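You operate a simulated robot arm through the tools that you are given. There is no shell and no other tool.

You are at the controls of a simulated two-armed robot. One attempt, no reset.

## Task
Set the bung from the steel box warming at HIGH.
Fine: stand it on the cold plate and slide the box shut; level knob set and plate on, then press TIMER once. Set down upright: rubber bung.

The check looks at the end state, three seconds after you hand in, the way a careful person would. Anything else that was tipped, shoved, dropped, spilled or broken makes it a failure.

## Robot
Two 7-joint arms with fingered hands on one trunk that stands fixed in place. Base frame: the origin is at the foot of the trunk, x ahead of it, y to its left, z up. Units: cm, rad, N and s.
The left shoulder is at [7.2, 15.3, 115.9], the right one opposite. With the tool pointing down near the work surface each hand reaches from about 42 to 86 cm from the base axis, measured 20 degrees to its own side. Payload 4 kg a hand.
Tool frame (each hand has its own): the origin (TCP) lies between the finger pads and is the grasp point; the fingertips stand 3 cm ahead of it; z points along the fingers, y is the line along which they close. The gripper opens to 10.4 cm; its body begins 3.5 cm behind the TCP. The gripper is a hand of 3 fingers: y runs from the thumb to the fingers, the wrist lies at [-1.5, -10.4, -17.8] in the tool frame, and closing takes about 1.5 s.
Orientation is told as [roll, pitch, yaw] about the base's x, y, z axes, in that order, counted from this pose: with the fingers straight down and the wrist toward the robot, the tool's x, y and z point along [0, 1, 0], [1, 0, 0] and [0, 0, -1] of the base frame.

## Interface
- The arms move only by the tool servo_tool. It takes "left_increments", "right_increments" or both (then of equal length, played together; a hand with none holds still); each is a list of rows, each an object (a shift or turn left out is 0, a gripper value left out holds the last) with "slide": the shift along the tool's x, y, z in units of 40 mm (1.0 is 40 mm), a list of three; "delta_rot": the turn, a rotation vector about the tool's x, y, z in units of 8 degrees (1.0 is 8 degrees), a list of three; "fingers": the finger opening in cm, from 0 to 10.4. In form: [{"slide": [tx, ty, tz], "delta_rot": [ax, ay, az], "fingers": fingers}, ...]. A call has 1 to 20 rows; each row shifts and turns the commanded pose from where the row before left it, along the tool's axes as they then stand. A call with a number of a shift or a turn outside -1 to 1 is refused whole. A row lasts 0.2 s, in which the tool goes at most 5 cm and 0.15 rad; a call with a longer step from one row to the next is refused whole, and so is a gripper value outside its range. A pose out of reach is approached as far as the arm can. The call stops where the force on the tool passes 40 N (or 10 N more than at its start, if that is more) or the arm is blocked; 0.2 s more then pass. The fingers move at their own pace (about 15.3 cm/s each) and stop on an object; they squeeze with about 33 N. The grip force told is the motor's: it shows also when the fingers shut on nothing. Time passes only in rows, and 0.2 s behind the last, so rows that do not move let the fingers close. The reply holds the time, the measured pose of the TCP, the force on the tool along the base axes, the opening and the grip force, in the units named above and with some noise, with the torque about the TCP (base axes, N m) and any sound that the robot's microphone picked up.
- Cameras (640 x 400 px; columns grow to the right, rows downward): "scene" is now at [13.56, -2.58, 138.87]; the picture's right is [-0.35, -0.94, -0.00], its down [-0.52, 0.20, -0.83] and it looks along [0.78, -0.29, -0.56] (base axes); focal length 300 px, centre (320, 200). "left" rides on the left gripper at [-6.4, -9.4, -11.7] in its tool frame; the picture's right is [-0.72, -0.33, 0.61], its down [0.64, -0.65, 0.40] and it looks along [0.27, 0.68, 0.68] (tool axes); focal length 238 px, centre (320, 200). "right" rides on the right gripper at [6.4, -9.4, -11.7] in its tool frame; the picture's right is [-0.72, 0.33, -0.61], its down [-0.64, -0.65, 0.40] and it looks along [-0.27, 0.68, 0.68] (tool axes); focal length 238 px, centre (320, 200). There is no depth. A picture from a camera that has moved, and an enlarged one, comes with that camera's place and axes in the base frame and with its lens. The place of the scene camera against the robot may be out by one fixed shift of up to 1.2 cm in any direction.
- camera(camera): a new picture of that camera. It takes no simulated time.
- slide_trunk(by): slides the trunk up (or, below 0, down) by that many cm; the arms and the scene camera ride with it, the base frame stays. It gives what a move gives, with no picture.
- preshape(shape, hand): the hand has 3 fingers and takes this shape, open, in about a second: jaw (thumb against the fingers, like two jaws); tri (thumb and two fingers); tip (a fingertip pinch); poke (one finger out to press); point (the index stretched); flat (the hand flat); cup (the hand cupped); fist (a fist). The gripper value then closes the fingers along that shape, each until it touches; the sizes above hold for jaw. It gives what a move gives, with no picture.
- pan_tilt(pan, tilt): turns the head with the scene camera to pan (to the left, within 1.501 rad either way) and tilt (down, from -0.506 to 1.204), counted from straight ahead of the robot. It gives what a move gives.
- inspect(camera, box): a new picture of the part [left, top, right, bottom] of that camera's present view, enlarged. It takes no simulated time.
- job_done(): hands the job in; it is judged then, once.

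Nothing tells you positions but the pictures and the camera data. Unless the task says otherwise, let go and move clear before handing in.

The tools are called after "Call:" as name(argument=value, ...) on one line, values as JSON. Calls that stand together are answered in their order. servo_tool: Moves the arms, as the interface text tells. Its arguments: {"type":"object","properties":{"left_increments":{"type":"array"},"right_increments":{"type":"array"}},"required":[]} The other tools are called the same way: slide_trunk (by) moves the trunk up or down; preshape (shape, hand) gives the hand a shape; pan_tilt (pan, tilt) turns the head that bears the scene camera; camera (camera) takes a picture; inspect (camera, box) takes an enlarged picture of a part of a camera's view; job_done () hands the job in.

At the start:

```text
time_s: 0.0
left_tool_pos: [61.18, -1.71, 121.24]
left_tcp_rot: [0.001, 0.005, 0.001]
left_wrist_force: [-0.2, 0.3, 0.2]
left_ft_torque: [0.02, -0.04, -0.03]
left_grip_width: 10.36
left_grasp_force: 0.1
left_shape: jaw
right_tool_pos: [36.93, -48.86, 115.14]
right_tcp_rot: [0.002, 0.001, -0.001]
right_wrist_force: [0.0, -0.5, 1.1]
right_ft_torque: [-0.02, 0.0, 0.0]
right_grip_width: 10.36
right_grasp_force: 0.0
right_shape: jaw
trunk travel left (down, up): [-57.5, 36.5]
head pan, tilt (commanded): [-0.36, 0.592]
```

scene: 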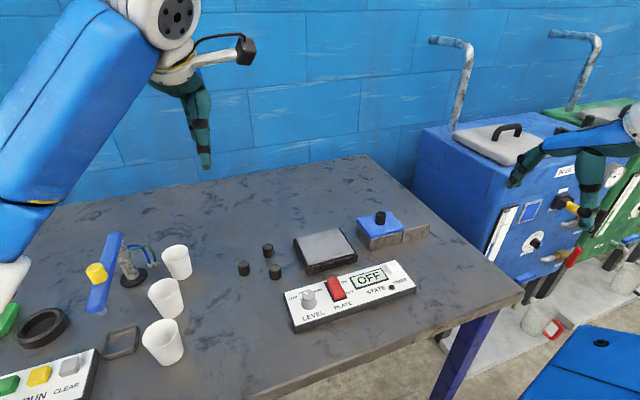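
right: 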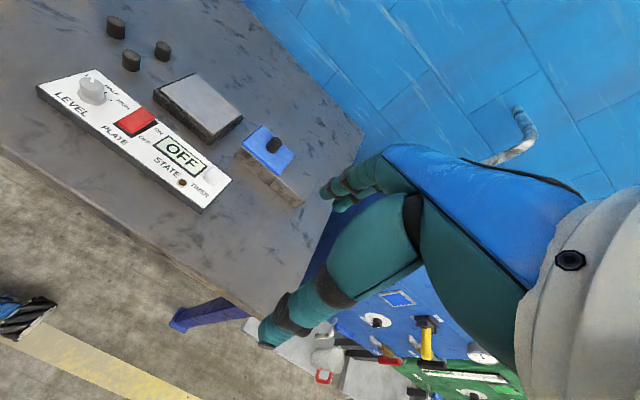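
left: 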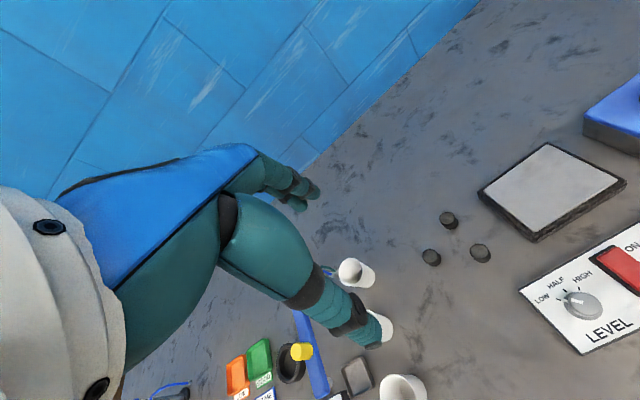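

I see a table with a control panel (LEVEL knob, red PLATE switch, STATE display OFF, TIMER button), a grey hot plate behind it, and a steel box with a blue lid to the right. I'll look closer before moving.

Call:
inspect(camera="scene", box=[270, 200, 450, 340])

Call:
inspect(camera="right", box=[20, 0, 340, 220])

Call:
inspect(camera="left", box=[400, 60, 640, 380])

Call:
inspect(camera="scene", box=[0, 200, 300, 400])

```text
2.86 times, centred on (360, 270) of scene
camera zoom: at [13.56, -2.58, 138.87], right [-0.35, -0.94, 0.0], down [-0.52, 0.2, -0.83], along [0.78, -0.29, -0.56], focal length 858 px, centre (206, 0)
```

zoom: 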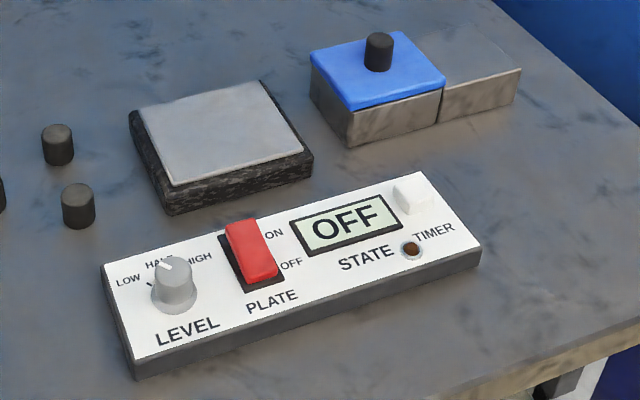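

```text
1.82 times, centred on (180, 110) of right
camera zoom: at [27.59, -42.55, 126.78], right [0.33, -0.72, 0.61], down [-0.65, -0.64, -0.4], along [0.68, -0.27, -0.68], focal length 433 px, centre (574, 364)
```

zoom: 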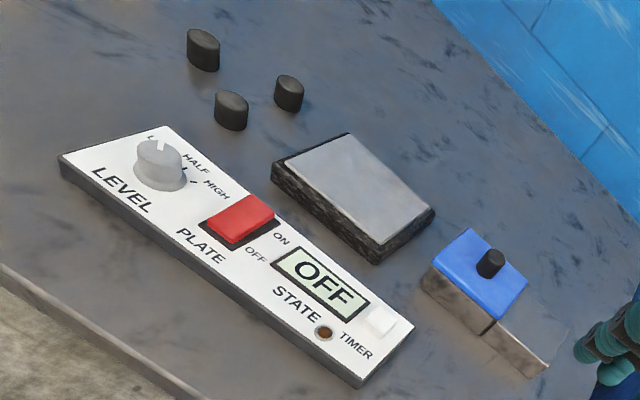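

```text
1.25 times, centred on (520, 220) of left
camera zoom: at [51.73, -8.06, 132.91], right [-0.33, -0.72, -0.61], down [-0.65, 0.64, -0.4], along [0.68, 0.27, -0.68], focal length 298 px, centre (70, 175)
```

zoom: 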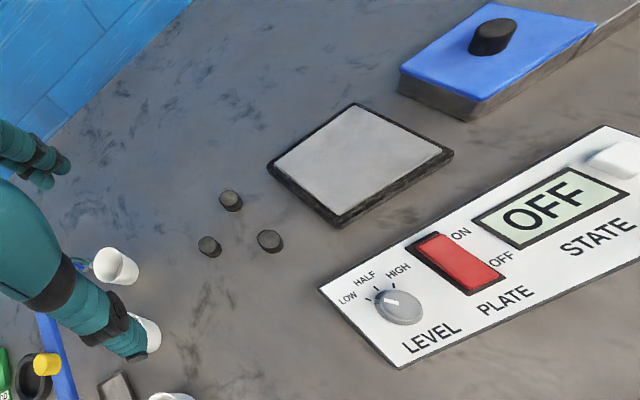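

```text
2.00 times, centred on (150, 300) of scene
camera zoom: at [13.56, -2.58, 138.87], right [-0.35, -0.94, 0.0], down [-0.52, 0.2, -0.83], along [0.78, -0.29, -0.56], focal length 601 px, centre (660, 0)
```

zoom: 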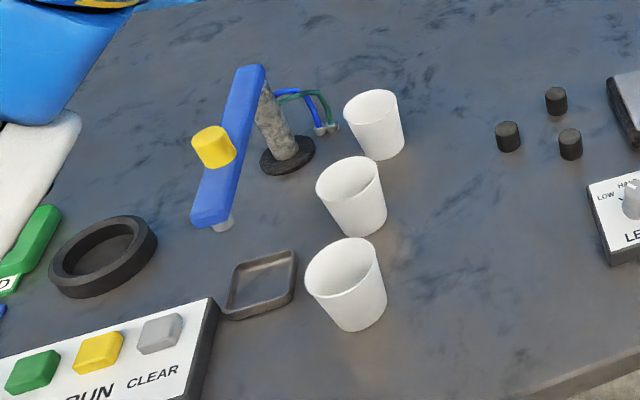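

The box's lid knob looks to be near (70, -41, 89), with the table top near z=80. I'll move the right hand over the panel area to get a second close view before touching anything.

Call:
servo_tool(right_increments=[{"slide": [0.7, 0.4, 0.3]}, {"slide": [0.7, 0.4, 0.3]}, {"slide": [0.7, 0.4, 0.3]}, {"slide": [0.7, 0.4, 0.3]}, {"slide": [0.7, 0.4, 0.3]}, {"slide": [0, 0, 0]}])

Call:
camera(camera="right")

Call:
camera(camera="scene")

```text
time_s: 1.4
left_tool_pos: [61.08, -1.39, 121.24]
left_tcp_rot: [-0.001, 0.001, 0.0]
left_wrist_force: [-0.5, -0.2, -0.2]
left_ft_torque: [0.0, 0.0, 0.05]
left_grip_width: 10.38
left_grasp_force: 0.1
left_shape: jaw
right_tool_pos: [46.74, -42.13, 107.77]
right_tcp_rot: [0.011, -0.002, 0.009]
right_wrist_force: [-0.1, 0.5, 0.0]
right_ft_torque: [0.0, -0.01, -0.01]
right_grip_width: 10.35
right_grasp_force: 0.0
right_shape: jaw
right hand out of reach, approached as far as the arm can: row 1, 2, 3, 4, 5
trunk travel left (down, up): [-57.5, 36.5]
head pan, tilt (commanded): [-0.36, 0.592]
```

```text
taken
camera right: at [37.36, -36.1, 119.64], right [0.33, -0.72, 0.61], down [-0.65, -0.64, -0.41], along [0.69, -0.25, -0.68], focal length 238 px, centre (320, 200)
```

right: 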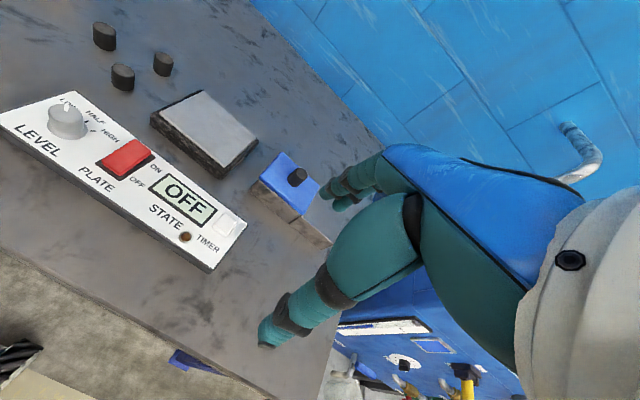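

```text
taken
camera scene: at [13.55, -2.51, 138.88], right [-0.35, -0.94, 0.0], down [-0.52, 0.2, -0.83], along [0.78, -0.29, -0.56], focal length 300 px, centre (320, 200)
```

scene: 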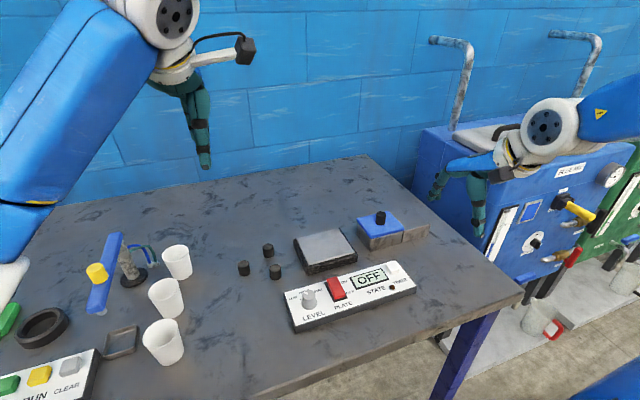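

The arm was stopped short by its reach when close in and high. I'll go forward and lower toward the box, where the reach is better, and look again.

Call:
servo_tool(right_increments=[{"slide": [0, 0.8, 0.3]}, {"slide": [0, 0.8, 0.3]}, {"slide": [0, 0.8, 0.3]}, {"slide": [0, 0.8, 0.3]}, {"slide": [0, 0, 0]}])

Call:
camera(camera="right")

```text
time_s: 2.6
left_tool_pos: [60.91, -1.61, 121.33]
left_tcp_rot: [0.0, 0.002, -0.002]
left_wrist_force: [-0.2, -0.1, 0.4]
left_ft_torque: [-0.01, 0.0, 0.0]
left_grip_width: 10.35
left_grasp_force: 0.0
left_shape: jaw
right_tool_pos: [59.42, -42.88, 103.26]
right_tcp_rot: [0.007, -0.002, 0.005]
right_wrist_force: [0.1, -0.8, -0.3]
right_ft_torque: [0.01, -0.01, -0.01]
right_grip_width: 10.35
right_grasp_force: 0.0
right_shape: jaw
right hand out of reach, approached as far as the arm can: row 3, 4
trunk travel left (down, up): [-57.5, 36.5]
head pan, tilt (commanded): [-0.36, 0.592]
```

```text
taken
camera right: at [50.14, -36.69, 114.9], right [0.33, -0.72, 0.61], down [-0.65, -0.64, -0.41], along [0.69, -0.26, -0.68], focal length 238 px, centre (320, 200)
```

right: 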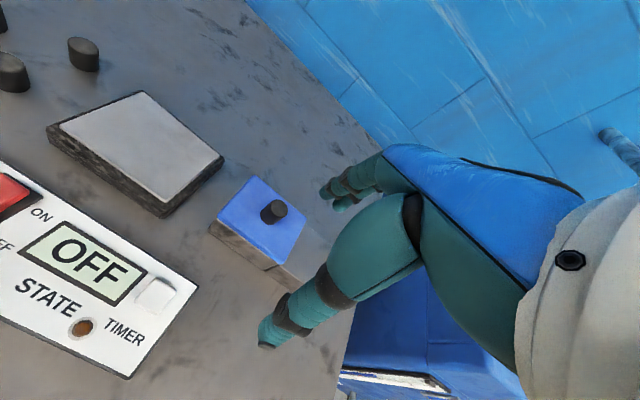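

I'll zoom in on this view to locate the lid knob, plate and panel controls precisely.

Call:
inspect(camera="right", box=[190, 150, 350, 290])

Call:
inspect(camera="right", box=[0, 150, 220, 390])

```text
2.86 times, centred on (270, 220) of right
camera zoom: at [50.14, -36.69, 114.9], right [0.33, -0.72, 0.61], down [-0.65, -0.64, -0.41], along [0.69, -0.26, -0.68], focal length 681 px, centre (463, 143)
```

zoom: 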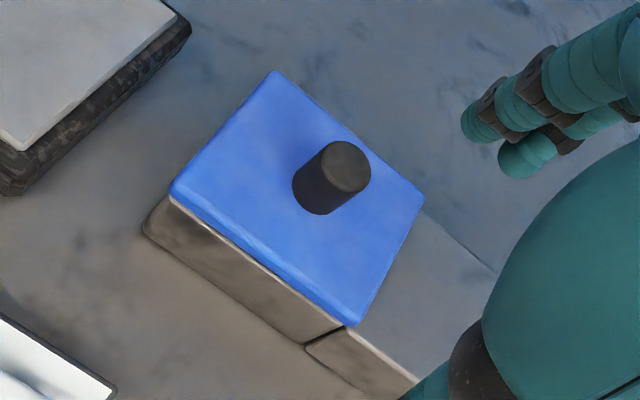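

```text
1.67 times, centred on (110, 270) of right
camera zoom: at [50.14, -36.69, 114.9], right [0.33, -0.72, 0.61], down [-0.65, -0.64, -0.41], along [0.69, -0.26, -0.68], focal length 397 px, centre (670, 83)
```

zoom: 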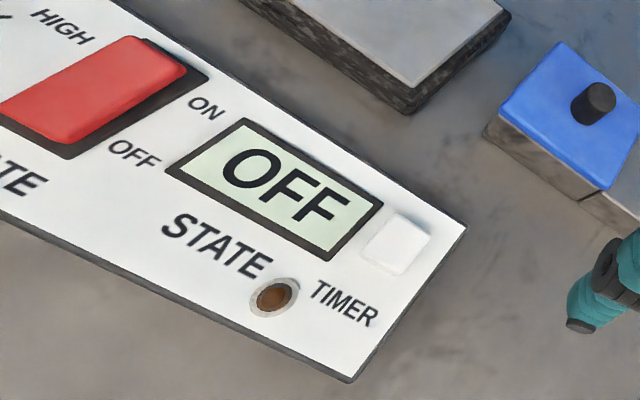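

The lid spans roughly x 65.5–74.7, y −47 to −36.4, with its knob top at about (70.5, −41.6, 88.3). The lid seems to slide toward −y onto the extension. I'll lower and move above the lid knob.

Call:
servo_tool(right_increments=[{"slide": [0, 0.3, 0.6]}, {"slide": [0, 0.5, 0.6]}, {"slide": [0.1, 0.7, 0.3]}, {"slide": [0.1, 0.7, 0.2]}, {"slide": [0.1, 0.6, 0]}, {"slide": [0, 0, 0]}])

Call:
camera(camera="right")

Call:
camera(camera="scene")

```text
time_s: 4.0
left_tool_pos: [60.95, -1.54, 121.32]
left_tcp_rot: [0.0, 0.0, -0.001]
left_wrist_force: [0.4, -1.1, -0.2]
left_ft_torque: [0.02, -0.02, -0.02]
left_grip_width: 10.35
left_grasp_force: 0.1
left_shape: jaw
right_tool_pos: [65.47, -44.83, 98.55]
right_tcp_rot: [0.004, -0.002, 0.006]
right_wrist_force: [0.5, 1.1, -0.2]
right_ft_torque: [-0.03, 0.01, -0.01]
right_grip_width: 10.36
right_grasp_force: 0.0
right_shape: jaw
right hand out of reach, approached as far as the arm can: row 1, 2, 3, 4, 5
trunk travel left (down, up): [-57.5, 36.5]
head pan, tilt (commanded): [-0.36, 0.592]
```

```text
taken
camera right: at [56.1, -38.61, 110.37], right [0.33, -0.72, 0.61], down [-0.65, -0.64, -0.41], along [0.69, -0.26, -0.68], focal length 238 px, centre (320, 200)
```

right: 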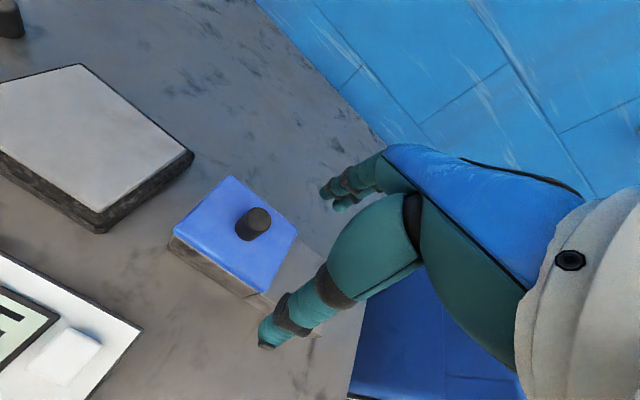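

```text
taken
camera scene: at [13.69, -2.57, 138.86], right [-0.35, -0.94, 0.0], down [-0.52, 0.2, -0.83], along [0.78, -0.29, -0.56], focal length 300 px, centre (320, 200)
```

scene: 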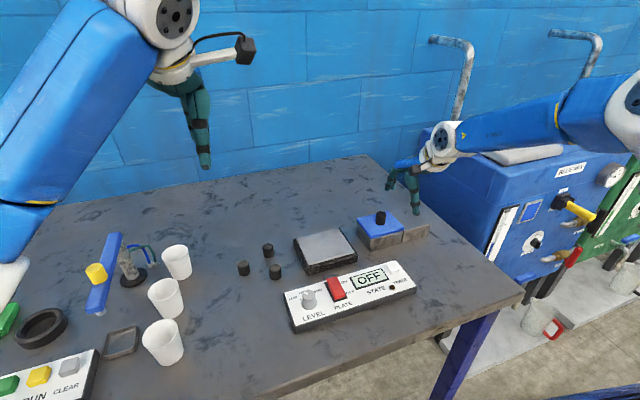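

The arm reaches its limit with the forearm horizontal at this height. I'll raise the trunk so the forearm can slope down to the work, then retry.

Call:
slide_trunk(by=10)

Call:
servo_tool(right_increments=[{"slide": [0, 0, 0.9]}, {"slide": [0, 0, 0.9]}, {"slide": [0, 0.3, 0.5]}, {"slide": [0.2, 0.6, 0.2]}, {"slide": [0.3, 0.4, 0]}, {"slide": [0, 0, 0]}])

```text
time_s: 5.3
left_tool_pos: [61.05, -1.68, 131.22]
left_tcp_rot: [0.001, 0.0, 0.001]
left_wrist_force: [0.3, 0.1, 0.3]
left_ft_torque: [0.0, -0.01, -0.01]
left_grip_width: 10.35
left_grasp_force: 0.1
left_shape: jaw
right_tool_pos: [65.52, -44.82, 108.7]
right_tcp_rot: [0.004, -0.001, 0.004]
right_wrist_force: [0.1, 0.4, -0.7]
right_ft_torque: [0.0, -0.01, -0.01]
right_grip_width: 10.37
right_grasp_force: 0.1
right_shape: jaw
trunk travel left (down, up): [-67.5, 26.5]
head pan, tilt (commanded): [-0.36, 0.592]
```

```text
time_s: 6.7
left_tool_pos: [61.06, -1.55, 131.27]
left_tcp_rot: [0.001, 0.0, 0.0]
left_wrist_force: [0.3, -0.1, 0.5]
left_ft_torque: [0.01, 0.02, -0.01]
left_grip_width: 10.4
left_grasp_force: 0.0
left_shape: jaw
right_tool_pos: [62.26, -43.86, 103.21]
right_tcp_rot: [0.012, -0.004, 0.011]
right_wrist_force: [0.0, 0.3, 0.1]
right_ft_torque: [-0.03, -0.01, 0.03]
right_grip_width: 10.36
right_grasp_force: 0.0
right_shape: jaw
right hand out of reach, approached as far as the arm can: row 1, 2, 3, 4, 5
trunk travel left (down, up): [-67.5, 26.5]
head pan, tilt (commanded): [-0.36, 0.592]
```

Going lower still hit a limit, so it may be the hand's yaw relative to the forearm. I'll try turning the hand in yaw in place and see which way is free.

Call:
servo_tool(right_increments=[{"delta_rot": [0, 0, -1]}, {"delta_rot": [0, 0, -1]}, {"delta_rot": [0, 0, -1]}, {"slide": [0, 0, 0]}])

Call:
camera(camera="scene")

```text
time_s: 7.7
left_tool_pos: [61.12, -1.52, 131.26]
left_tcp_rot: [0.001, 0.0, 0.0]
left_wrist_force: [0.4, 0.3, -1.0]
left_ft_torque: [0.02, 0.0, 0.01]
left_grip_width: 10.35
left_grasp_force: 0.1
left_shape: jaw
right_tool_pos: [60.82, -43.75, 104.06]
right_tcp_rot: [0.003, -0.004, 0.424]
right_wrist_force: [-0.2, 0.1, -0.6]
right_ft_torque: [0.04, 0.01, 0.02]
right_grip_width: 10.37
right_grasp_force: 0.2
right_shape: jaw
right hand out of reach, approached as far as the arm can: row 1, 2, 3
trunk travel left (down, up): [-67.5, 26.5]
head pan, tilt (commanded): [-0.36, 0.592]
```

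```text
taken
camera scene: at [13.72, -2.59, 148.86], right [-0.35, -0.94, 0.0], down [-0.52, 0.2, -0.83], along [0.78, -0.29, -0.56], focal length 300 px, centre (320, 200)
```

scene: 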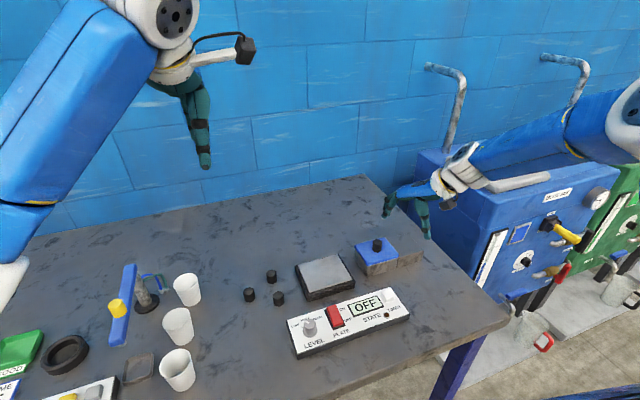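

I'll turn the head to look at the whole right arm and understand its posture.

Call:
pan_tilt(pan=-0.9, tilt=0.4)

Call:
camera(camera="scene")

```text
time_s: 8.7
left_tool_pos: [61.08, -1.57, 131.34]
left_tcp_rot: [-0.001, 0.0, 0.0]
left_wrist_force: [-0.1, -0.4, -0.1]
left_ft_torque: [-0.03, 0.0, -0.01]
left_grip_width: 10.38
left_grasp_force: 0.1
left_shape: jaw
right_tool_pos: [60.84, -43.62, 104.23]
right_tcp_rot: [0.004, -0.003, 0.424]
right_wrist_force: [-0.1, -0.4, -1.2]
right_ft_torque: [-0.04, 0.0, -0.02]
right_grip_width: 10.38
right_grasp_force: 0.0
right_shape: jaw
trunk travel left (down, up): [-67.5, 26.5]
head pan, tilt (commanded): [-0.901, 0.4]
```

```text
taken
camera scene: at [11.18, -6.74, 150.6], right [-0.78, -0.62, 0.0], down [-0.24, 0.31, -0.92], along [0.57, -0.72, -0.39], focal length 300 px, centre (320, 200)
```

scene: 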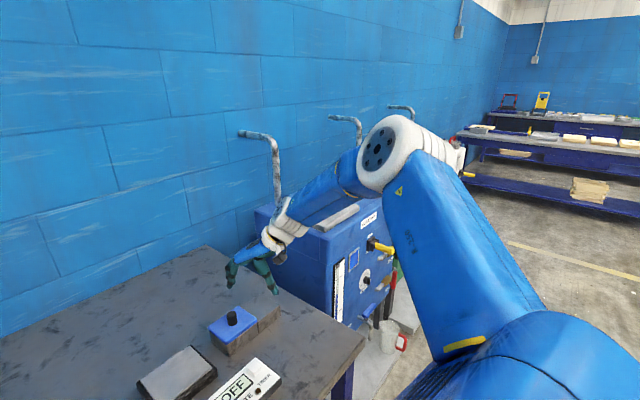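

The elbow is high and out to the right, so the arm has slack but is caught at a joint limit. I'll try the opposite yaw (hand turned toward its own side) while pulling back slightly.

Call:
servo_tool(right_increments=[{"delta_rot": [0, 0, 1]}, {"delta_rot": [0, 0, 1]}, {"delta_rot": [0, 0, 1]}, {"delta_rot": [0, 0, 1]}, {"delta_rot": [0, 0, 1]}, {"delta_rot": [0, 0, 1]}, {"slide": [0, 0, 0]}])

Call:
camera(camera="scene")

```text
time_s: 10.3
left_tool_pos: [61.18, -1.53, 131.29]
left_tcp_rot: [-0.001, 0.001, 0.001]
left_wrist_force: [0.0, 0.4, -0.8]
left_ft_torque: [-0.02, 0.0, 0.0]
left_grip_width: 10.37
left_grasp_force: 0.1
left_shape: jaw
right_tool_pos: [55.75, -55.26, 103.67]
right_tcp_rot: [0.029, -0.003, -0.396]
right_wrist_force: [-0.3, -0.3, 0.9]
right_ft_torque: [-0.02, -0.01, 0.02]
right_grip_width: 10.36
right_grasp_force: 0.0
right_shape: jaw
right hand out of reach, approached as far as the arm can: row 4, 5, 6
trunk travel left (down, up): [-67.5, 26.5]
head pan, tilt (commanded): [-0.901, 0.4]
```

```text
taken
camera scene: at [11.19, -6.75, 150.6], right [-0.78, -0.62, 0.0], down [-0.24, 0.31, -0.92], along [0.57, -0.72, -0.39], focal length 300 px, centre (320, 200)
```

scene: 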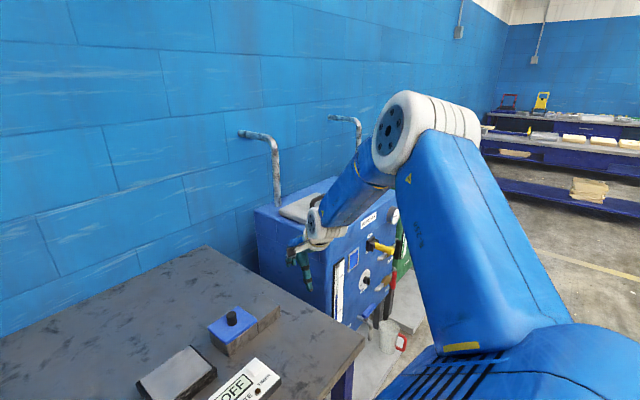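

Negative yaw is worse, so the wrist wants positive yaw. I'll turn to about +0.8 and try moving to the box from there.

Call:
servo_tool(right_increments=[{"delta_rot": [0, 0, -1]}, {"delta_rot": [0, 0, -1]}, {"delta_rot": [0, 0, -1]}, {"delta_rot": [0, 0, -1]}, {"delta_rot": [0, 0, -1]}, {"delta_rot": [0, 0, -1]}, {"delta_rot": [0, 0, -1]}, {"delta_rot": [0, 0, -1]}, {"slide": [0, 0, 0]}])

Call:
servo_tool(right_increments=[{"slide": [0.5, 0.5, 0]}, {"slide": [0.5, 0.5, 0]}, {"slide": [0, 0, 0]}])

```text
time_s: 12.3
left_tool_pos: [61.07, -1.56, 131.29]
left_tcp_rot: [-0.001, 0.002, 0.0]
left_wrist_force: [-0.1, 0.2, 0.2]
left_ft_torque: [-0.03, -0.03, 0.04]
left_grip_width: 10.38
left_grasp_force: 0.0
left_shape: jaw
right_tool_pos: [53.78, -53.6, 105.16]
right_tcp_rot: [0.001, -0.003, 0.706]
right_wrist_force: [0.3, 0.0, -0.1]
right_ft_torque: [0.01, -0.01, 0.01]
right_grip_width: 10.36
right_grasp_force: 0.0
right_shape: jaw
right hand out of reach, approached as far as the arm can: row 6, 7, 8
trunk travel left (down, up): [-67.5, 26.5]
head pan, tilt (commanded): [-0.901, 0.4]
```

```text
time_s: 13.1
left_tool_pos: [61.18, -1.61, 131.29]
left_tcp_rot: [-0.001, 0.001, 0.0]
left_wrist_force: [0.6, 0.0, -0.4]
left_ft_torque: [0.02, -0.02, 0.01]
left_grip_width: 10.41
left_grasp_force: 0.1
left_shape: jaw
right_tool_pos: [54.32, -47.77, 105.24]
right_tcp_rot: [0.003, -0.007, 0.703]
right_wrist_force: [0.0, -0.1, 0.3]
right_ft_torque: [-0.01, -0.02, 0.02]
right_grip_width: 10.38
right_grasp_force: 0.1
right_shape: jaw
trunk travel left (down, up): [-67.5, 26.5]
head pan, tilt (commanded): [-0.901, 0.4]
```

Now it moved freely. I'll continue forward and left with this yaw.

Call:
servo_tool(right_increments=[{"slide": [-0.1, 0.9, 0]}, {"slide": [-0.1, 0.9, 0]}, {"slide": [-0.1, 0.9, 0.3]}, {"slide": [0, 0, 0]}])

Call:
camera(camera="scene")

```text
time_s: 14.1
left_tool_pos: [61.04, -1.68, 131.25]
left_tcp_rot: [0.0, 0.002, -0.001]
left_wrist_force: [0.3, -0.1, -1.0]
left_ft_torque: [-0.03, -0.03, 0.02]
left_grip_width: 10.35
left_grasp_force: 0.1
left_shape: jaw
right_tool_pos: [60.18, -41.1, 105.99]
right_tcp_rot: [0.001, -0.003, 0.704]
right_wrist_force: [0.0, -0.4, 0.5]
right_ft_torque: [-0.03, 0.01, -0.04]
right_grip_width: 10.37
right_grasp_force: 0.2
right_shape: jaw
right hand out of reach, approached as far as the arm can: row 2, 3
trunk travel left (down, up): [-67.5, 26.5]
head pan, tilt (commanded): [-0.901, 0.4]
```

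```text
taken
camera scene: at [11.13, -6.73, 150.6], right [-0.78, -0.62, 0.0], down [-0.24, 0.31, -0.92], along [0.57, -0.72, -0.39], focal length 300 px, centre (320, 200)
```

scene: 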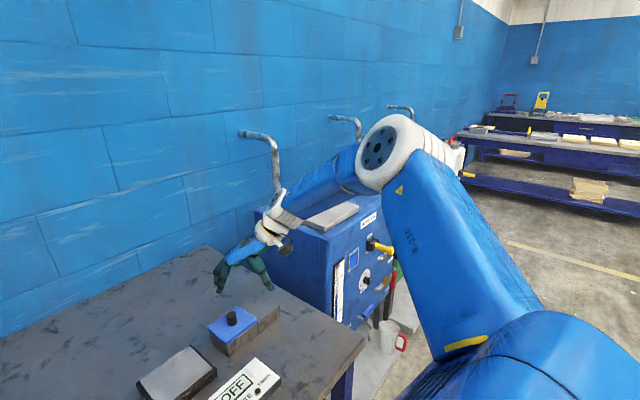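

I'll zoom on the wrist to see which joint is bent toward its limit.

Call:
inspect(camera="scene", box=[190, 90, 520, 390])

Call:
pan_tilt(pan=-1.3, tilt=0.5)

Call:
camera(camera="scene")

```text
1.33 times, centred on (355, 240) of scene
camera zoom: at [11.13, -6.73, 150.6], right [-0.78, -0.62, 0.0], down [-0.24, 0.31, -0.92], along [0.57, -0.72, -0.39], focal length 401 px, centre (273, 147)
```

zoom: 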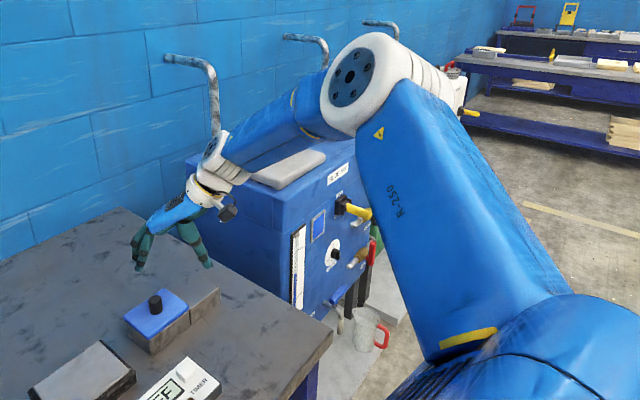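

```text
time_s: 15.0
left_tool_pos: [61.2, -1.52, 131.26]
left_tcp_rot: [0.0, 0.001, 0.0]
left_wrist_force: [-0.2, 0.5, 0.5]
left_ft_torque: [-0.01, -0.01, -0.03]
left_grip_width: 10.37
left_grasp_force: 0.1
left_shape: jaw
right_tool_pos: [60.17, -41.23, 105.77]
right_tcp_rot: [0.002, -0.005, 0.703]
right_wrist_force: [0.1, -0.1, 0.5]
right_ft_torque: [0.01, 0.0, 0.01]
right_grip_width: 10.39
right_grasp_force: 0.0
right_shape: jaw
trunk travel left (down, up): [-67.5, 26.5]
head pan, tilt (commanded): [-1.3, 0.499]
```

```text
taken
camera scene: at [7.88, -8.26, 149.69], right [-0.96, -0.27, 0.0], down [-0.13, 0.46, -0.88], along [0.23, -0.85, -0.48], focal length 300 px, centre (320, 200)
```

scene: 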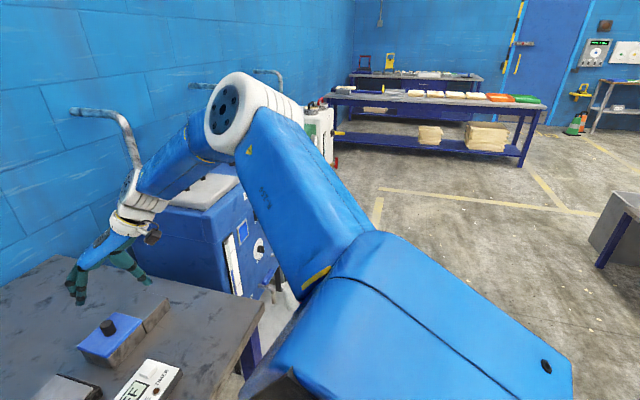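

The wrist roll may be near its stop. I'll probe further positive yaw and small single-axis moves to find which directions are free.

Call:
servo_tool(right_increments=[{"delta_rot": [0, 0, -1]}, {"delta_rot": [0, 0, -1]}, {"delta_rot": [0, 0, -1]}, {"slide": [0, 0, 0]}])

Call:
servo_tool(right_increments=[{"slide": [0, 0, 1]}, {"slide": [0, 0, 0.5]}, {"slide": [0, 0, 0]}])

Call:
servo_tool(right_increments=[{"slide": [0, 1, 0]}, {"slide": [0, 0, 0]}])

Call:
servo_tool(right_increments=[{"slide": [1, 0, 0]}, {"slide": [0, 0, 0]}])

Call:
servo_tool(right_increments=[{"slide": [-1, 0, 0]}, {"slide": [-1, 0, 0]}, {"slide": [0, 0, 0]}])

```text
time_s: 16.0
left_tool_pos: [60.98, -1.55, 131.4]
left_tcp_rot: [0.001, 0.0, 0.001]
left_wrist_force: [0.6, -0.2, 0.3]
left_ft_torque: [0.01, 0.0, -0.04]
left_grip_width: 10.38
left_grasp_force: 0.0
left_shape: jaw
right_tool_pos: [56.85, -40.32, 107.62]
right_tcp_rot: [0.0, -0.006, 1.123]
right_wrist_force: [-0.4, -0.7, -0.1]
right_ft_torque: [0.0, -0.01, -0.01]
right_grip_width: 10.36
right_grasp_force: 0.1
right_shape: jaw
right hand out of reach, approached as far as the arm can: row 1, 2, 3
trunk travel left (down, up): [-67.5, 26.5]
head pan, tilt (commanded): [-1.3, 0.499]
```

```text
time_s: 16.8
left_tool_pos: [61.0, -1.5, 131.22]
left_tcp_rot: [0.0, -0.001, -0.001]
left_wrist_force: [0.2, -0.2, -0.1]
left_ft_torque: [0.0, 0.01, 0.02]
left_grip_width: 10.37
left_grasp_force: 0.1
left_shape: jaw
right_tool_pos: [54.39, -39.73, 103.34]
right_tcp_rot: [0.0, -0.006, 1.124]
right_wrist_force: [-0.2, 1.1, -1.0]
right_ft_torque: [-0.05, -0.03, -0.02]
right_grip_width: 10.37
right_grasp_force: 0.0
right_shape: jaw
right hand out of reach, approached as far as the arm can: row 1, 2
trunk travel left (down, up): [-67.5, 26.5]
head pan, tilt (commanded): [-1.3, 0.499]
```

```text
time_s: 17.4
left_tool_pos: [61.17, -1.44, 131.31]
left_tcp_rot: [0.0, -0.001, -0.001]
left_wrist_force: [-0.6, -0.2, -0.6]
left_ft_torque: [0.0, 0.0, 0.02]
left_grip_width: 10.39
left_grasp_force: 0.1
left_shape: jaw
right_tool_pos: [55.58, -35.76, 103.98]
right_tcp_rot: [-0.002, -0.006, 1.121]
right_wrist_force: [-0.6, -0.3, -0.2]
right_ft_torque: [0.01, -0.02, 0.01]
right_grip_width: 10.4
right_grasp_force: 0.1
right_shape: jaw
right hand out of reach, approached as far as the arm can: row 1
trunk travel left (down, up): [-67.5, 26.5]
head pan, tilt (commanded): [-1.3, 0.499]
```

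```text
time_s: 18.0
left_tool_pos: [61.11, -1.5, 131.31]
left_tcp_rot: [-0.001, 0.0, 0.001]
left_wrist_force: [0.5, 0.4, -0.3]
left_ft_torque: [0.0, 0.01, 0.0]
left_grip_width: 10.36
left_grasp_force: 0.0
left_shape: jaw
right_tool_pos: [52.15, -34.18, 104.16]
right_tcp_rot: [-0.002, -0.005, 1.122]
right_wrist_force: [0.4, 0.3, 0.1]
right_ft_torque: [-0.01, 0.02, -0.02]
right_grip_width: 10.37
right_grasp_force: 0.1
right_shape: jaw
trunk travel left (down, up): [-67.5, 26.5]
head pan, tilt (commanded): [-1.3, 0.499]
```

```text
time_s: 18.8
left_tool_pos: [60.97, -1.54, 131.38]
left_tcp_rot: [0.001, 0.0, 0.002]
left_wrist_force: [-0.5, 0.1, -0.5]
left_ft_torque: [0.0, 0.0, -0.05]
left_grip_width: 10.38
left_grasp_force: 0.0
left_shape: jaw
right_tool_pos: [56.47, -37.28, 105.84]
right_tcp_rot: [0.0, -0.006, 1.122]
right_wrist_force: [-0.5, -0.2, -0.4]
right_ft_torque: [-0.01, 0.0, -0.02]
right_grip_width: 10.36
right_grasp_force: 0.0
right_shape: jaw
right hand out of reach, approached as far as the arm can: row 2
trunk travel left (down, up): [-67.5, 26.5]
head pan, tilt (commanded): [-1.3, 0.499]
```

The elbow seems pinned out to the right. I'll bring the hand back inward, where the arm can fold differently, then straighten the yaw and extend from there.

Call:
servo_tool(right_increments=[{"slide": [1, 0.3, 0]}, {"slide": [0.5, 0.9, 0]}, {"slide": [0.4, 0.9, 0]}, {"slide": [0.4, 0.9, 0]}, {"slide": [0, 0, 0]}])

Call:
servo_tool(right_increments=[{"delta_rot": [0, 0, 1]}, {"delta_rot": [0, 0, 1]}, {"delta_rot": [0, 0, 1]}, {"delta_rot": [0, 0, 1]}, {"slide": [0, 0, 0]}])

Call:
camera(camera="scene")

```text
time_s: 20.0
left_tool_pos: [61.0, -1.63, 131.31]
left_tcp_rot: [0.001, 0.0, 0.0]
left_wrist_force: [0.0, -0.6, 0.4]
left_ft_torque: [0.02, 0.05, -0.01]
left_grip_width: 10.39
left_grasp_force: 0.2
left_shape: jaw
right_tool_pos: [53.41, -22.46, 105.66]
right_tcp_rot: [0.0, -0.006, 1.122]
right_wrist_force: [-0.5, 0.6, 0.7]
right_ft_torque: [0.02, 0.04, 0.01]
right_grip_width: 10.36
right_grasp_force: 0.0
right_shape: jaw
trunk travel left (down, up): [-67.5, 26.5]
head pan, tilt (commanded): [-1.3, 0.499]
```

```text
time_s: 21.2
left_tool_pos: [61.0, -1.57, 131.25]
left_tcp_rot: [0.0, 0.0, 0.0]
left_wrist_force: [0.6, 0.2, -0.1]
left_ft_torque: [-0.01, -0.01, 0.0]
left_grip_width: 10.35
left_grasp_force: 0.1
left_shape: jaw
right_tool_pos: [53.48, -23.96, 106.13]
right_tcp_rot: [0.01, -0.006, 0.567]
right_wrist_force: [0.1, 0.1, 0.2]
right_ft_torque: [-0.04, 0.03, -0.02]
right_grip_width: 10.34
right_grasp_force: 0.1
right_shape: jaw
right hand out of reach, approached as far as the arm can: row 4
trunk travel left (down, up): [-67.5, 26.5]
head pan, tilt (commanded): [-1.3, 0.499]
```

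```text
taken
camera scene: at [7.78, -8.21, 149.7], right [-0.96, -0.27, 0.0], down [-0.13, 0.46, -0.88], along [0.23, -0.85, -0.48], focal length 300 px, centre (320, 200)
```

scene: 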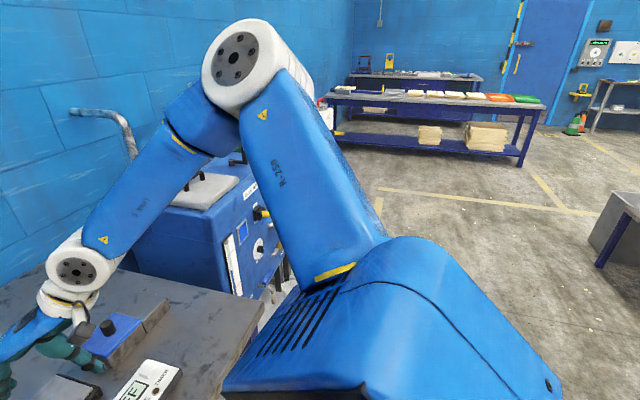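

The forward limit is looser when the wrist sits higher relative to the shoulder, so the trunk should go down, not up. I'll raise the hand first so it doesn't descend onto anything, then lower the trunk.

Call:
servo_tool(right_increments=[{"slide": [0, 0, -1]}, {"slide": [0, 0, -1]}, {"slide": [0, 0, -1]}, {"slide": [-0.5, 0, -1]}, {"slide": [-1, 0, -0.5]}, {"slide": [-1, 0, 0]}, {"slide": [0, 0, 0]}])

Call:
pan_tilt(pan=-0.6, tilt=0.6)

Call:
camera(camera="scene")

```text
time_s: 22.8
left_tool_pos: [61.02, -1.62, 131.33]
left_tcp_rot: [-0.001, 0.0, 0.001]
left_wrist_force: [-0.4, -0.2, -0.3]
left_ft_torque: [0.03, -0.01, 0.01]
left_grip_width: 10.36
left_grasp_force: 0.0
left_shape: jaw
right_tool_pos: [58.92, -32.39, 124.07]
right_tcp_rot: [0.002, -0.007, 0.566]
right_wrist_force: [-0.4, 1.2, 0.9]
right_ft_torque: [0.01, -0.04, 0.0]
right_grip_width: 10.36
right_grasp_force: 0.1
right_shape: jaw
trunk travel left (down, up): [-67.5, 26.5]
head pan, tilt (commanded): [-1.3, 0.499]
```

```text
time_s: 23.8
left_tool_pos: [61.11, -1.47, 131.26]
left_tcp_rot: [0.002, 0.0, 0.0]
left_wrist_force: [-0.7, 0.7, 0.2]
left_ft_torque: [-0.03, 0.01, 0.02]
left_grip_width: 10.37
left_grasp_force: 0.2
left_shape: jaw
right_tool_pos: [58.97, -32.33, 124.09]
right_tcp_rot: [0.004, -0.003, 0.563]
right_wrist_force: [-0.8, -0.1, -0.1]
right_ft_torque: [0.0, -0.02, 0.0]
right_grip_width: 10.37
right_grasp_force: 0.0
right_shape: jaw
trunk travel left (down, up): [-67.5, 26.5]
head pan, tilt (commanded): [-0.6, 0.6]
```

```text
taken
camera scene: at [12.69, -4.4, 148.78], right [-0.57, -0.82, 0.0], down [-0.47, 0.32, -0.82], along [0.68, -0.47, -0.57], focal length 300 px, centre (320, 200)
```

scene: 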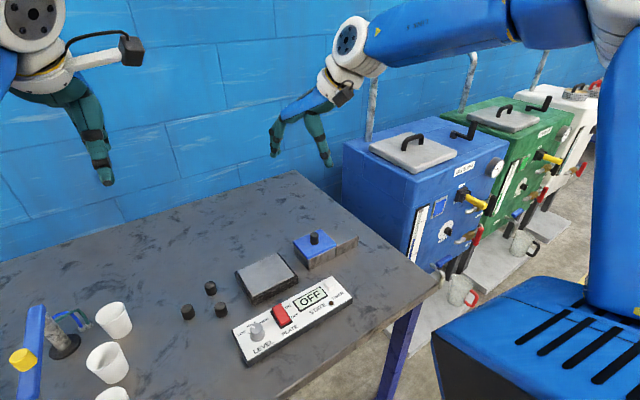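

Motion is free up here. I'll lower the trunk 27 cm; the right fingertips will end near z≈94 and the left ones near 101, both clear of everything.

Call:
slide_trunk(by=-15)

Call:
camera(camera="scene")

```text
time_s: 25.6
left_tool_pos: [61.01, -1.59, 116.22]
left_tcp_rot: [-0.001, -0.001, 0.0]
left_wrist_force: [-0.5, -0.2, 0.3]
left_ft_torque: [-0.03, 0.01, 0.03]
left_grip_width: 10.37
left_grasp_force: 0.1
left_shape: jaw
right_tool_pos: [58.9, -32.39, 109.04]
right_tcp_rot: [0.003, -0.005, 0.563]
right_wrist_force: [-0.3, 0.3, 0.5]
right_ft_torque: [0.04, -0.01, 0.02]
right_grip_width: 10.38
right_grasp_force: 0.0
right_shape: jaw
trunk travel left (down, up): [-52.5, 41.5]
head pan, tilt (commanded): [-0.6, 0.6]
```

```text
taken
camera scene: at [12.63, -4.4, 133.79], right [-0.56, -0.83, 0.0], down [-0.47, 0.32, -0.82], along [0.68, -0.47, -0.57], focal length 300 px, centre (320, 200)
```

scene: 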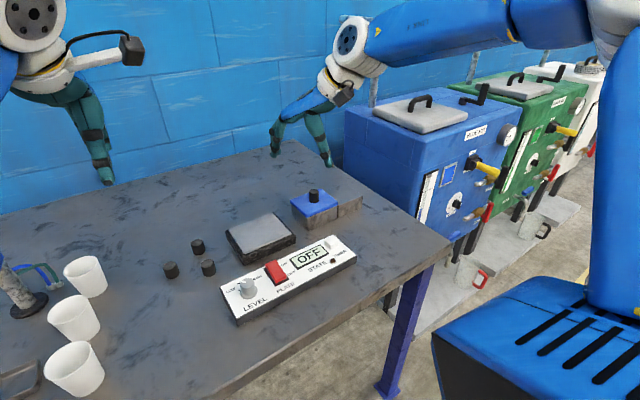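

Call:
slide_trunk(by=-12)

Call:
camera(camera="scene")

Call:
camera(camera="right")

```text
time_s: 27.1
left_tool_pos: [60.98, -1.55, 104.33]
left_tcp_rot: [-0.001, 0.0, 0.001]
left_wrist_force: [0.4, 0.1, -0.4]
left_ft_torque: [0.05, 0.0, 0.01]
left_grip_width: 10.37
left_grasp_force: 0.0
left_shape: jaw
right_tool_pos: [58.83, -32.51, 97.01]
right_tcp_rot: [0.003, -0.004, 0.563]
right_wrist_force: [0.3, -0.7, 0.2]
right_ft_torque: [-0.01, 0.02, 0.0]
right_grip_width: 10.36
right_grasp_force: 0.1
right_shape: jaw
trunk travel left (down, up): [-40.5, 53.5]
head pan, tilt (commanded): [-0.6, 0.6]
```

```text
taken
camera scene: at [12.59, -4.39, 121.79], right [-0.56, -0.83, 0.0], down [-0.47, 0.32, -0.82], along [0.68, -0.47, -0.57], focal length 300 px, centre (320, 200)
```

scene: 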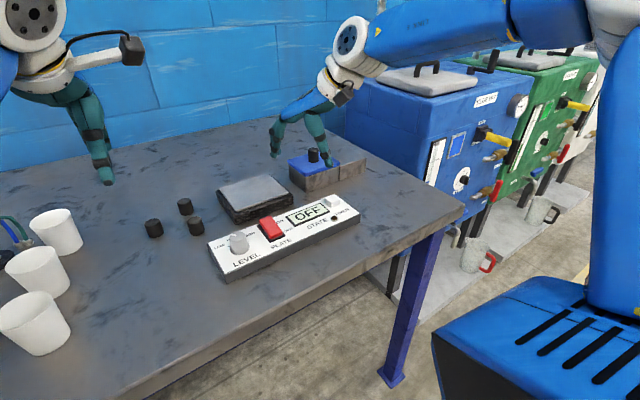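

```text
taken
camera right: at [47.62, -32.14, 108.73], right [0.66, -0.44, 0.61], down [-0.21, -0.89, -0.41], along [0.72, 0.14, -0.68], focal length 238 px, centre (320, 200)
```

right: 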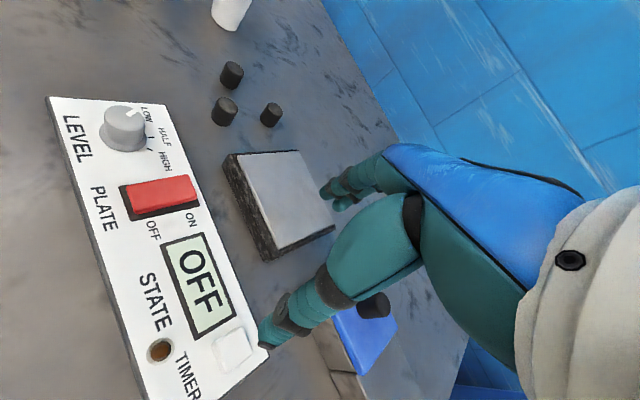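

Now I'll move above the lid knob with this yaw (tips stay ~5 cm above the knob).

Call:
servo_tool(right_increments=[{"slide": [-0.87, 0.315, 0]}, {"slide": [-0.87, 0.315, 0]}, {"slide": [-0.87, 0.315, 0]}, {"slide": [-0.87, 0.315, 0]}, {"slide": [0, 0, 0]}])

Call:
camera(camera="right")

Call:
camera(camera="scene")

```text
time_s: 28.3
left_tool_pos: [61.15, -1.48, 104.22]
left_tcp_rot: [0.0, 0.002, 0.002]
left_wrist_force: [0.2, -0.3, -0.6]
left_ft_torque: [0.05, 0.0, -0.02]
left_grip_width: 10.36
left_grasp_force: 0.1
left_shape: jaw
right_tool_pos: [65.99, -40.49, 96.82]
right_tcp_rot: [0.004, -0.003, 0.564]
right_wrist_force: [0.2, 0.0, -0.6]
right_ft_torque: [-0.03, 0.0, -0.01]
right_grip_width: 10.35
right_grasp_force: 0.0
right_shape: jaw
right hand out of reach, approached as far as the arm can: row 3, 4
trunk travel left (down, up): [-40.5, 53.5]
head pan, tilt (commanded): [-0.6, 0.6]
```

```text
taken
camera right: at [54.86, -40.22, 108.51], right [0.66, -0.44, 0.61], down [-0.21, -0.89, -0.41], along [0.72, 0.14, -0.68], focal length 238 px, centre (320, 200)
```

right: 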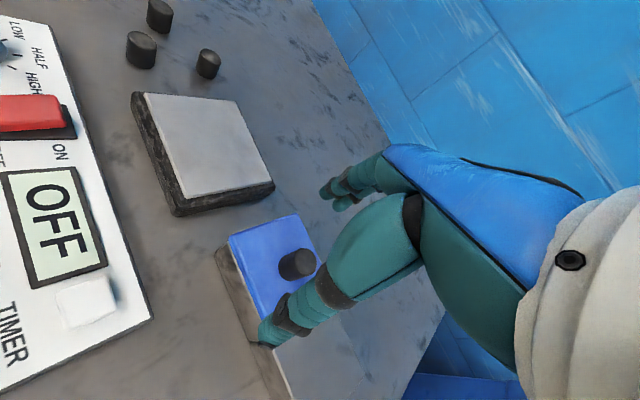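

```text
taken
camera scene: at [12.68, -4.39, 121.77], right [-0.56, -0.83, 0.0], down [-0.47, 0.32, -0.82], along [0.68, -0.47, -0.57], focal length 300 px, centre (320, 200)
```

scene: 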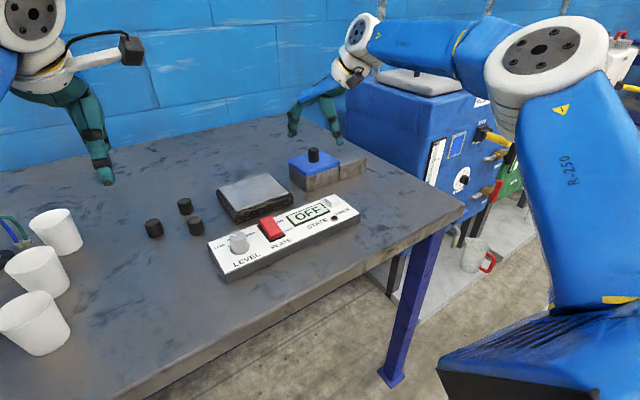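

The upper arm seems pinned at one direction while the forearm swings about it. I'll look at both shoulders to understand the joints.

Call:
pan_tilt(pan=-1.4, tilt=1.0)

Call:
camera(camera="scene")

Call:
pan_tilt(pan=1.0, tilt=0.7)

Call:
camera(camera="scene")

Call:
pan_tilt(pan=0.3, tilt=0.2)

Call:
camera(camera="scene")

```text
time_s: 29.4
left_tool_pos: [61.09, -1.45, 104.27]
left_tcp_rot: [0.0, 0.001, 0.0]
left_wrist_force: [-1.1, 0.1, 0.1]
left_ft_torque: [-0.02, -0.02, 0.03]
left_grip_width: 10.35
left_grasp_force: 0.0
left_shape: jaw
right_tool_pos: [66.07, -40.48, 96.88]
right_tcp_rot: [0.003, -0.002, 0.563]
right_wrist_force: [0.7, 0.4, -0.5]
right_ft_torque: [-0.01, 0.02, 0.02]
right_grip_width: 10.35
right_grasp_force: 0.1
right_shape: jaw
trunk travel left (down, up): [-40.5, 53.5]
head pan, tilt (commanded): [-1.4, 1.0]
```

```text
taken
camera scene: at [6.53, -6.29, 118.59], right [-0.99, -0.17, 0.0], down [-0.15, 0.83, -0.54], along [0.09, -0.53, -0.84], focal length 300 px, centre (320, 200)
```

scene: 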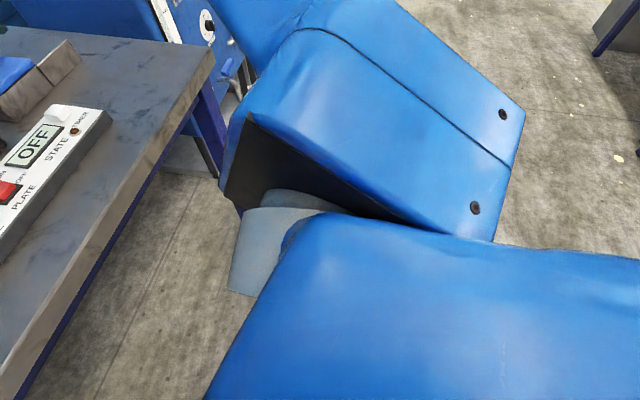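

```text
time_s: 31.6
left_tool_pos: [61.13, -1.54, 104.35]
left_tcp_rot: [0.0, -0.001, 0.001]
left_wrist_force: [-0.4, 0.9, 0.3]
left_ft_torque: [0.0, 0.01, -0.01]
left_grip_width: 10.4
left_grasp_force: 0.1
left_shape: jaw
right_tool_pos: [66.04, -40.37, 96.78]
right_tcp_rot: [0.003, -0.005, 0.564]
right_wrist_force: [-0.6, -0.7, 0.2]
right_ft_torque: [0.0, -0.01, 0.01]
right_grip_width: 10.36
right_grasp_force: 0.1
right_shape: jaw
trunk travel left (down, up): [-40.5, 53.5]
head pan, tilt (commanded): [1.0, 0.7]
```

```text
taken
camera scene: at [9.93, 7.74, 120.94], right [0.84, -0.54, 0.0], down [-0.35, -0.54, -0.76], along [0.41, 0.64, -0.64], focal length 300 px, centre (320, 200)
```

scene: 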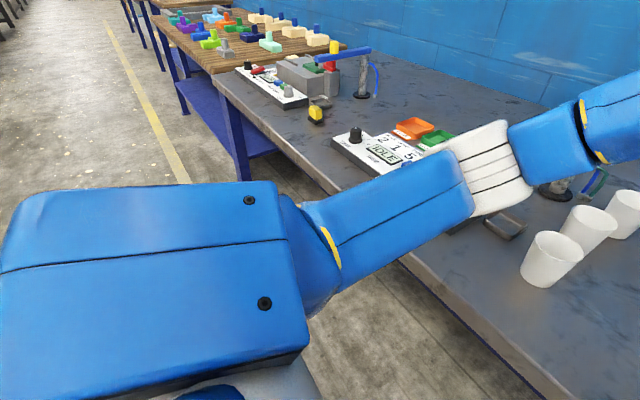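

```text
time_s: 32.7
left_tool_pos: [60.95, -1.5, 104.3]
left_tcp_rot: [0.002, 0.0, 0.001]
left_wrist_force: [0.0, -1.3, -0.4]
left_ft_torque: [-0.01, 0.0, -0.02]
left_grip_width: 10.39
left_grasp_force: 0.0
left_shape: jaw
right_tool_pos: [66.19, -40.48, 96.83]
right_tcp_rot: [0.003, -0.005, 0.564]
right_wrist_force: [0.1, 1.0, -0.2]
right_ft_torque: [0.0, 0.02, -0.02]
right_grip_width: 10.38
right_grasp_force: 0.0
right_shape: jaw
trunk travel left (down, up): [-40.5, 53.5]
head pan, tilt (commanded): [0.3, 0.201]
```

```text
taken
camera scene: at [14.25, 3.34, 125.46], right [0.3, -0.95, 0.0], down [-0.19, -0.06, -0.98], along [0.94, 0.29, -0.2], focal length 300 px, centre (320, 200)
```

scene: 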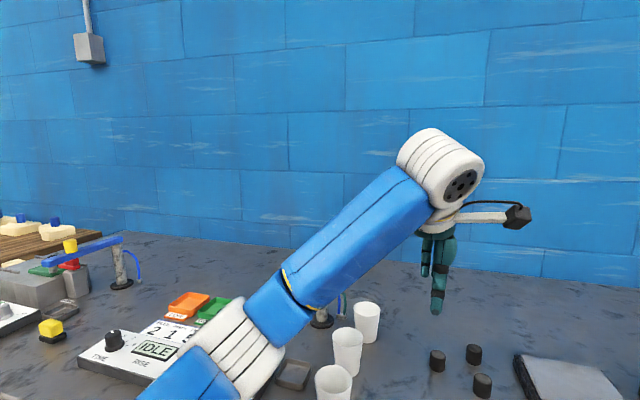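

The left arm has its elbow low while the right elbow is pinned up and out, giving a fixed sphere of wrist reach. Tilting the fingers forward brings the wrist back toward the robot, so I'll tilt the right hand about 24° forward and retry.

Call:
servo_tool(right_increments=[{"delta_rot": [-1, 0, 0]}, {"delta_rot": [-1, 0, 0]}, {"delta_rot": [-1, 0, 0]}, {"slide": [0, 0, 0]}])

Call:
pan_tilt(pan=-0.6, tilt=0.6)

Call:
camera(camera="scene")

```text
time_s: 33.7
left_tool_pos: [61.17, -1.53, 104.24]
left_tcp_rot: [-0.001, 0.0, -0.001]
left_wrist_force: [0.9, 0.6, 0.2]
left_ft_torque: [-0.04, 0.01, 0.04]
left_grip_width: 10.38
left_grasp_force: 0.1
left_shape: jaw
right_tool_pos: [66.18, -40.38, 96.95]
right_tcp_rot: [0.004, -0.425, 0.56]
right_wrist_force: [-1.0, -0.2, 0.5]
right_ft_torque: [-0.02, -0.01, -0.02]
right_grip_width: 10.36
right_grasp_force: 0.1
right_shape: jaw
trunk travel left (down, up): [-40.5, 53.5]
head pan, tilt (commanded): [0.3, 0.201]
```

```text
time_s: 34.9
left_tool_pos: [61.12, -1.61, 104.3]
left_tcp_rot: [0.001, -0.001, 0.0]
left_wrist_force: [-0.3, -0.6, -0.4]
left_ft_torque: [-0.02, 0.02, 0.0]
left_grip_width: 10.36
left_grasp_force: 0.1
left_shape: jaw
right_tool_pos: [66.13, -40.44, 96.87]
right_tcp_rot: [0.005, -0.423, 0.563]
right_wrist_force: [-0.2, -0.3, 0.0]
right_ft_torque: [0.02, -0.04, -0.01]
right_grip_width: 10.39
right_grasp_force: 0.1
right_shape: jaw
trunk travel left (down, up): [-40.5, 53.5]
head pan, tilt (commanded): [-0.6, 0.6]
```

```text
taken
camera scene: at [12.62, -4.43, 121.78], right [-0.56, -0.83, 0.0], down [-0.47, 0.32, -0.82], along [0.68, -0.46, -0.57], focal length 300 px, centre (320, 200)
```

scene: 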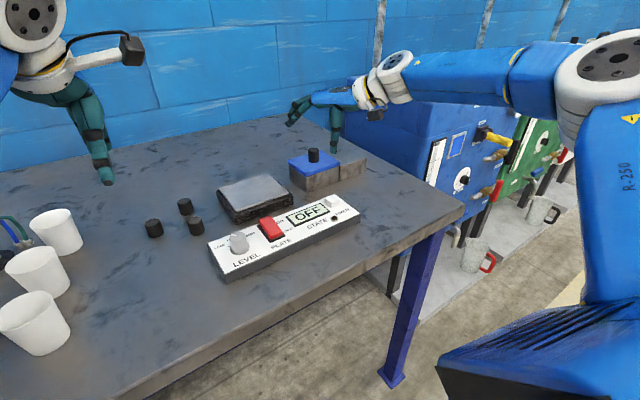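

Tilting worked with slack left. Now I'll advance the TCP toward above the knob at (70.5, −41.6), staying at z≈97.

Call:
servo_tool(right_increments=[{"slide": [-0.42, 0.35, 0.16]}, {"slide": [-0.42, 0.35, 0.16]}, {"slide": [0, 0, 0]}])

Call:
camera(camera="right")

```text
time_s: 35.7
left_tool_pos: [60.91, -1.48, 104.31]
left_tcp_rot: [-0.001, -0.001, 0.0]
left_wrist_force: [0.0, 0.2, -0.1]
left_ft_torque: [0.04, 0.0, -0.02]
left_grip_width: 10.35
left_grasp_force: 0.1
left_shape: jaw
right_tool_pos: [70.26, -41.5, 97.01]
right_tcp_rot: [0.004, -0.427, 0.562]
right_wrist_force: [0.3, -0.3, 0.1]
right_ft_torque: [-0.01, -0.03, 0.02]
right_grip_width: 10.34
right_grasp_force: 0.0
right_shape: jaw
right hand out of reach, approached as far as the arm can: row 2
trunk travel left (down, up): [-40.5, 53.5]
head pan, tilt (commanded): [-0.6, 0.6]
```

```text
taken
camera right: at [55.49, -43.29, 103.77], right [0.42, -0.59, 0.69], down [-0.02, -0.77, -0.64], along [0.91, 0.26, -0.34], focal length 238 px, centre (320, 200)
```

right: 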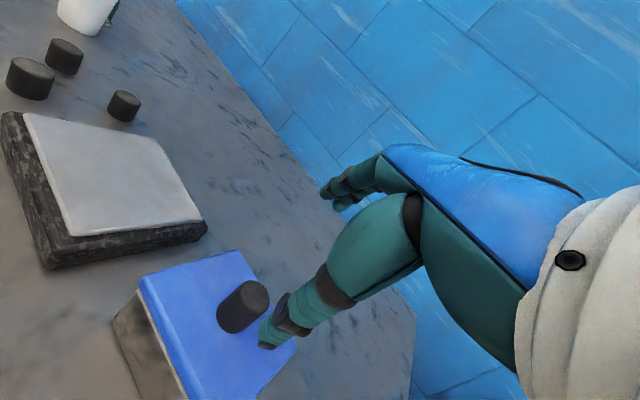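

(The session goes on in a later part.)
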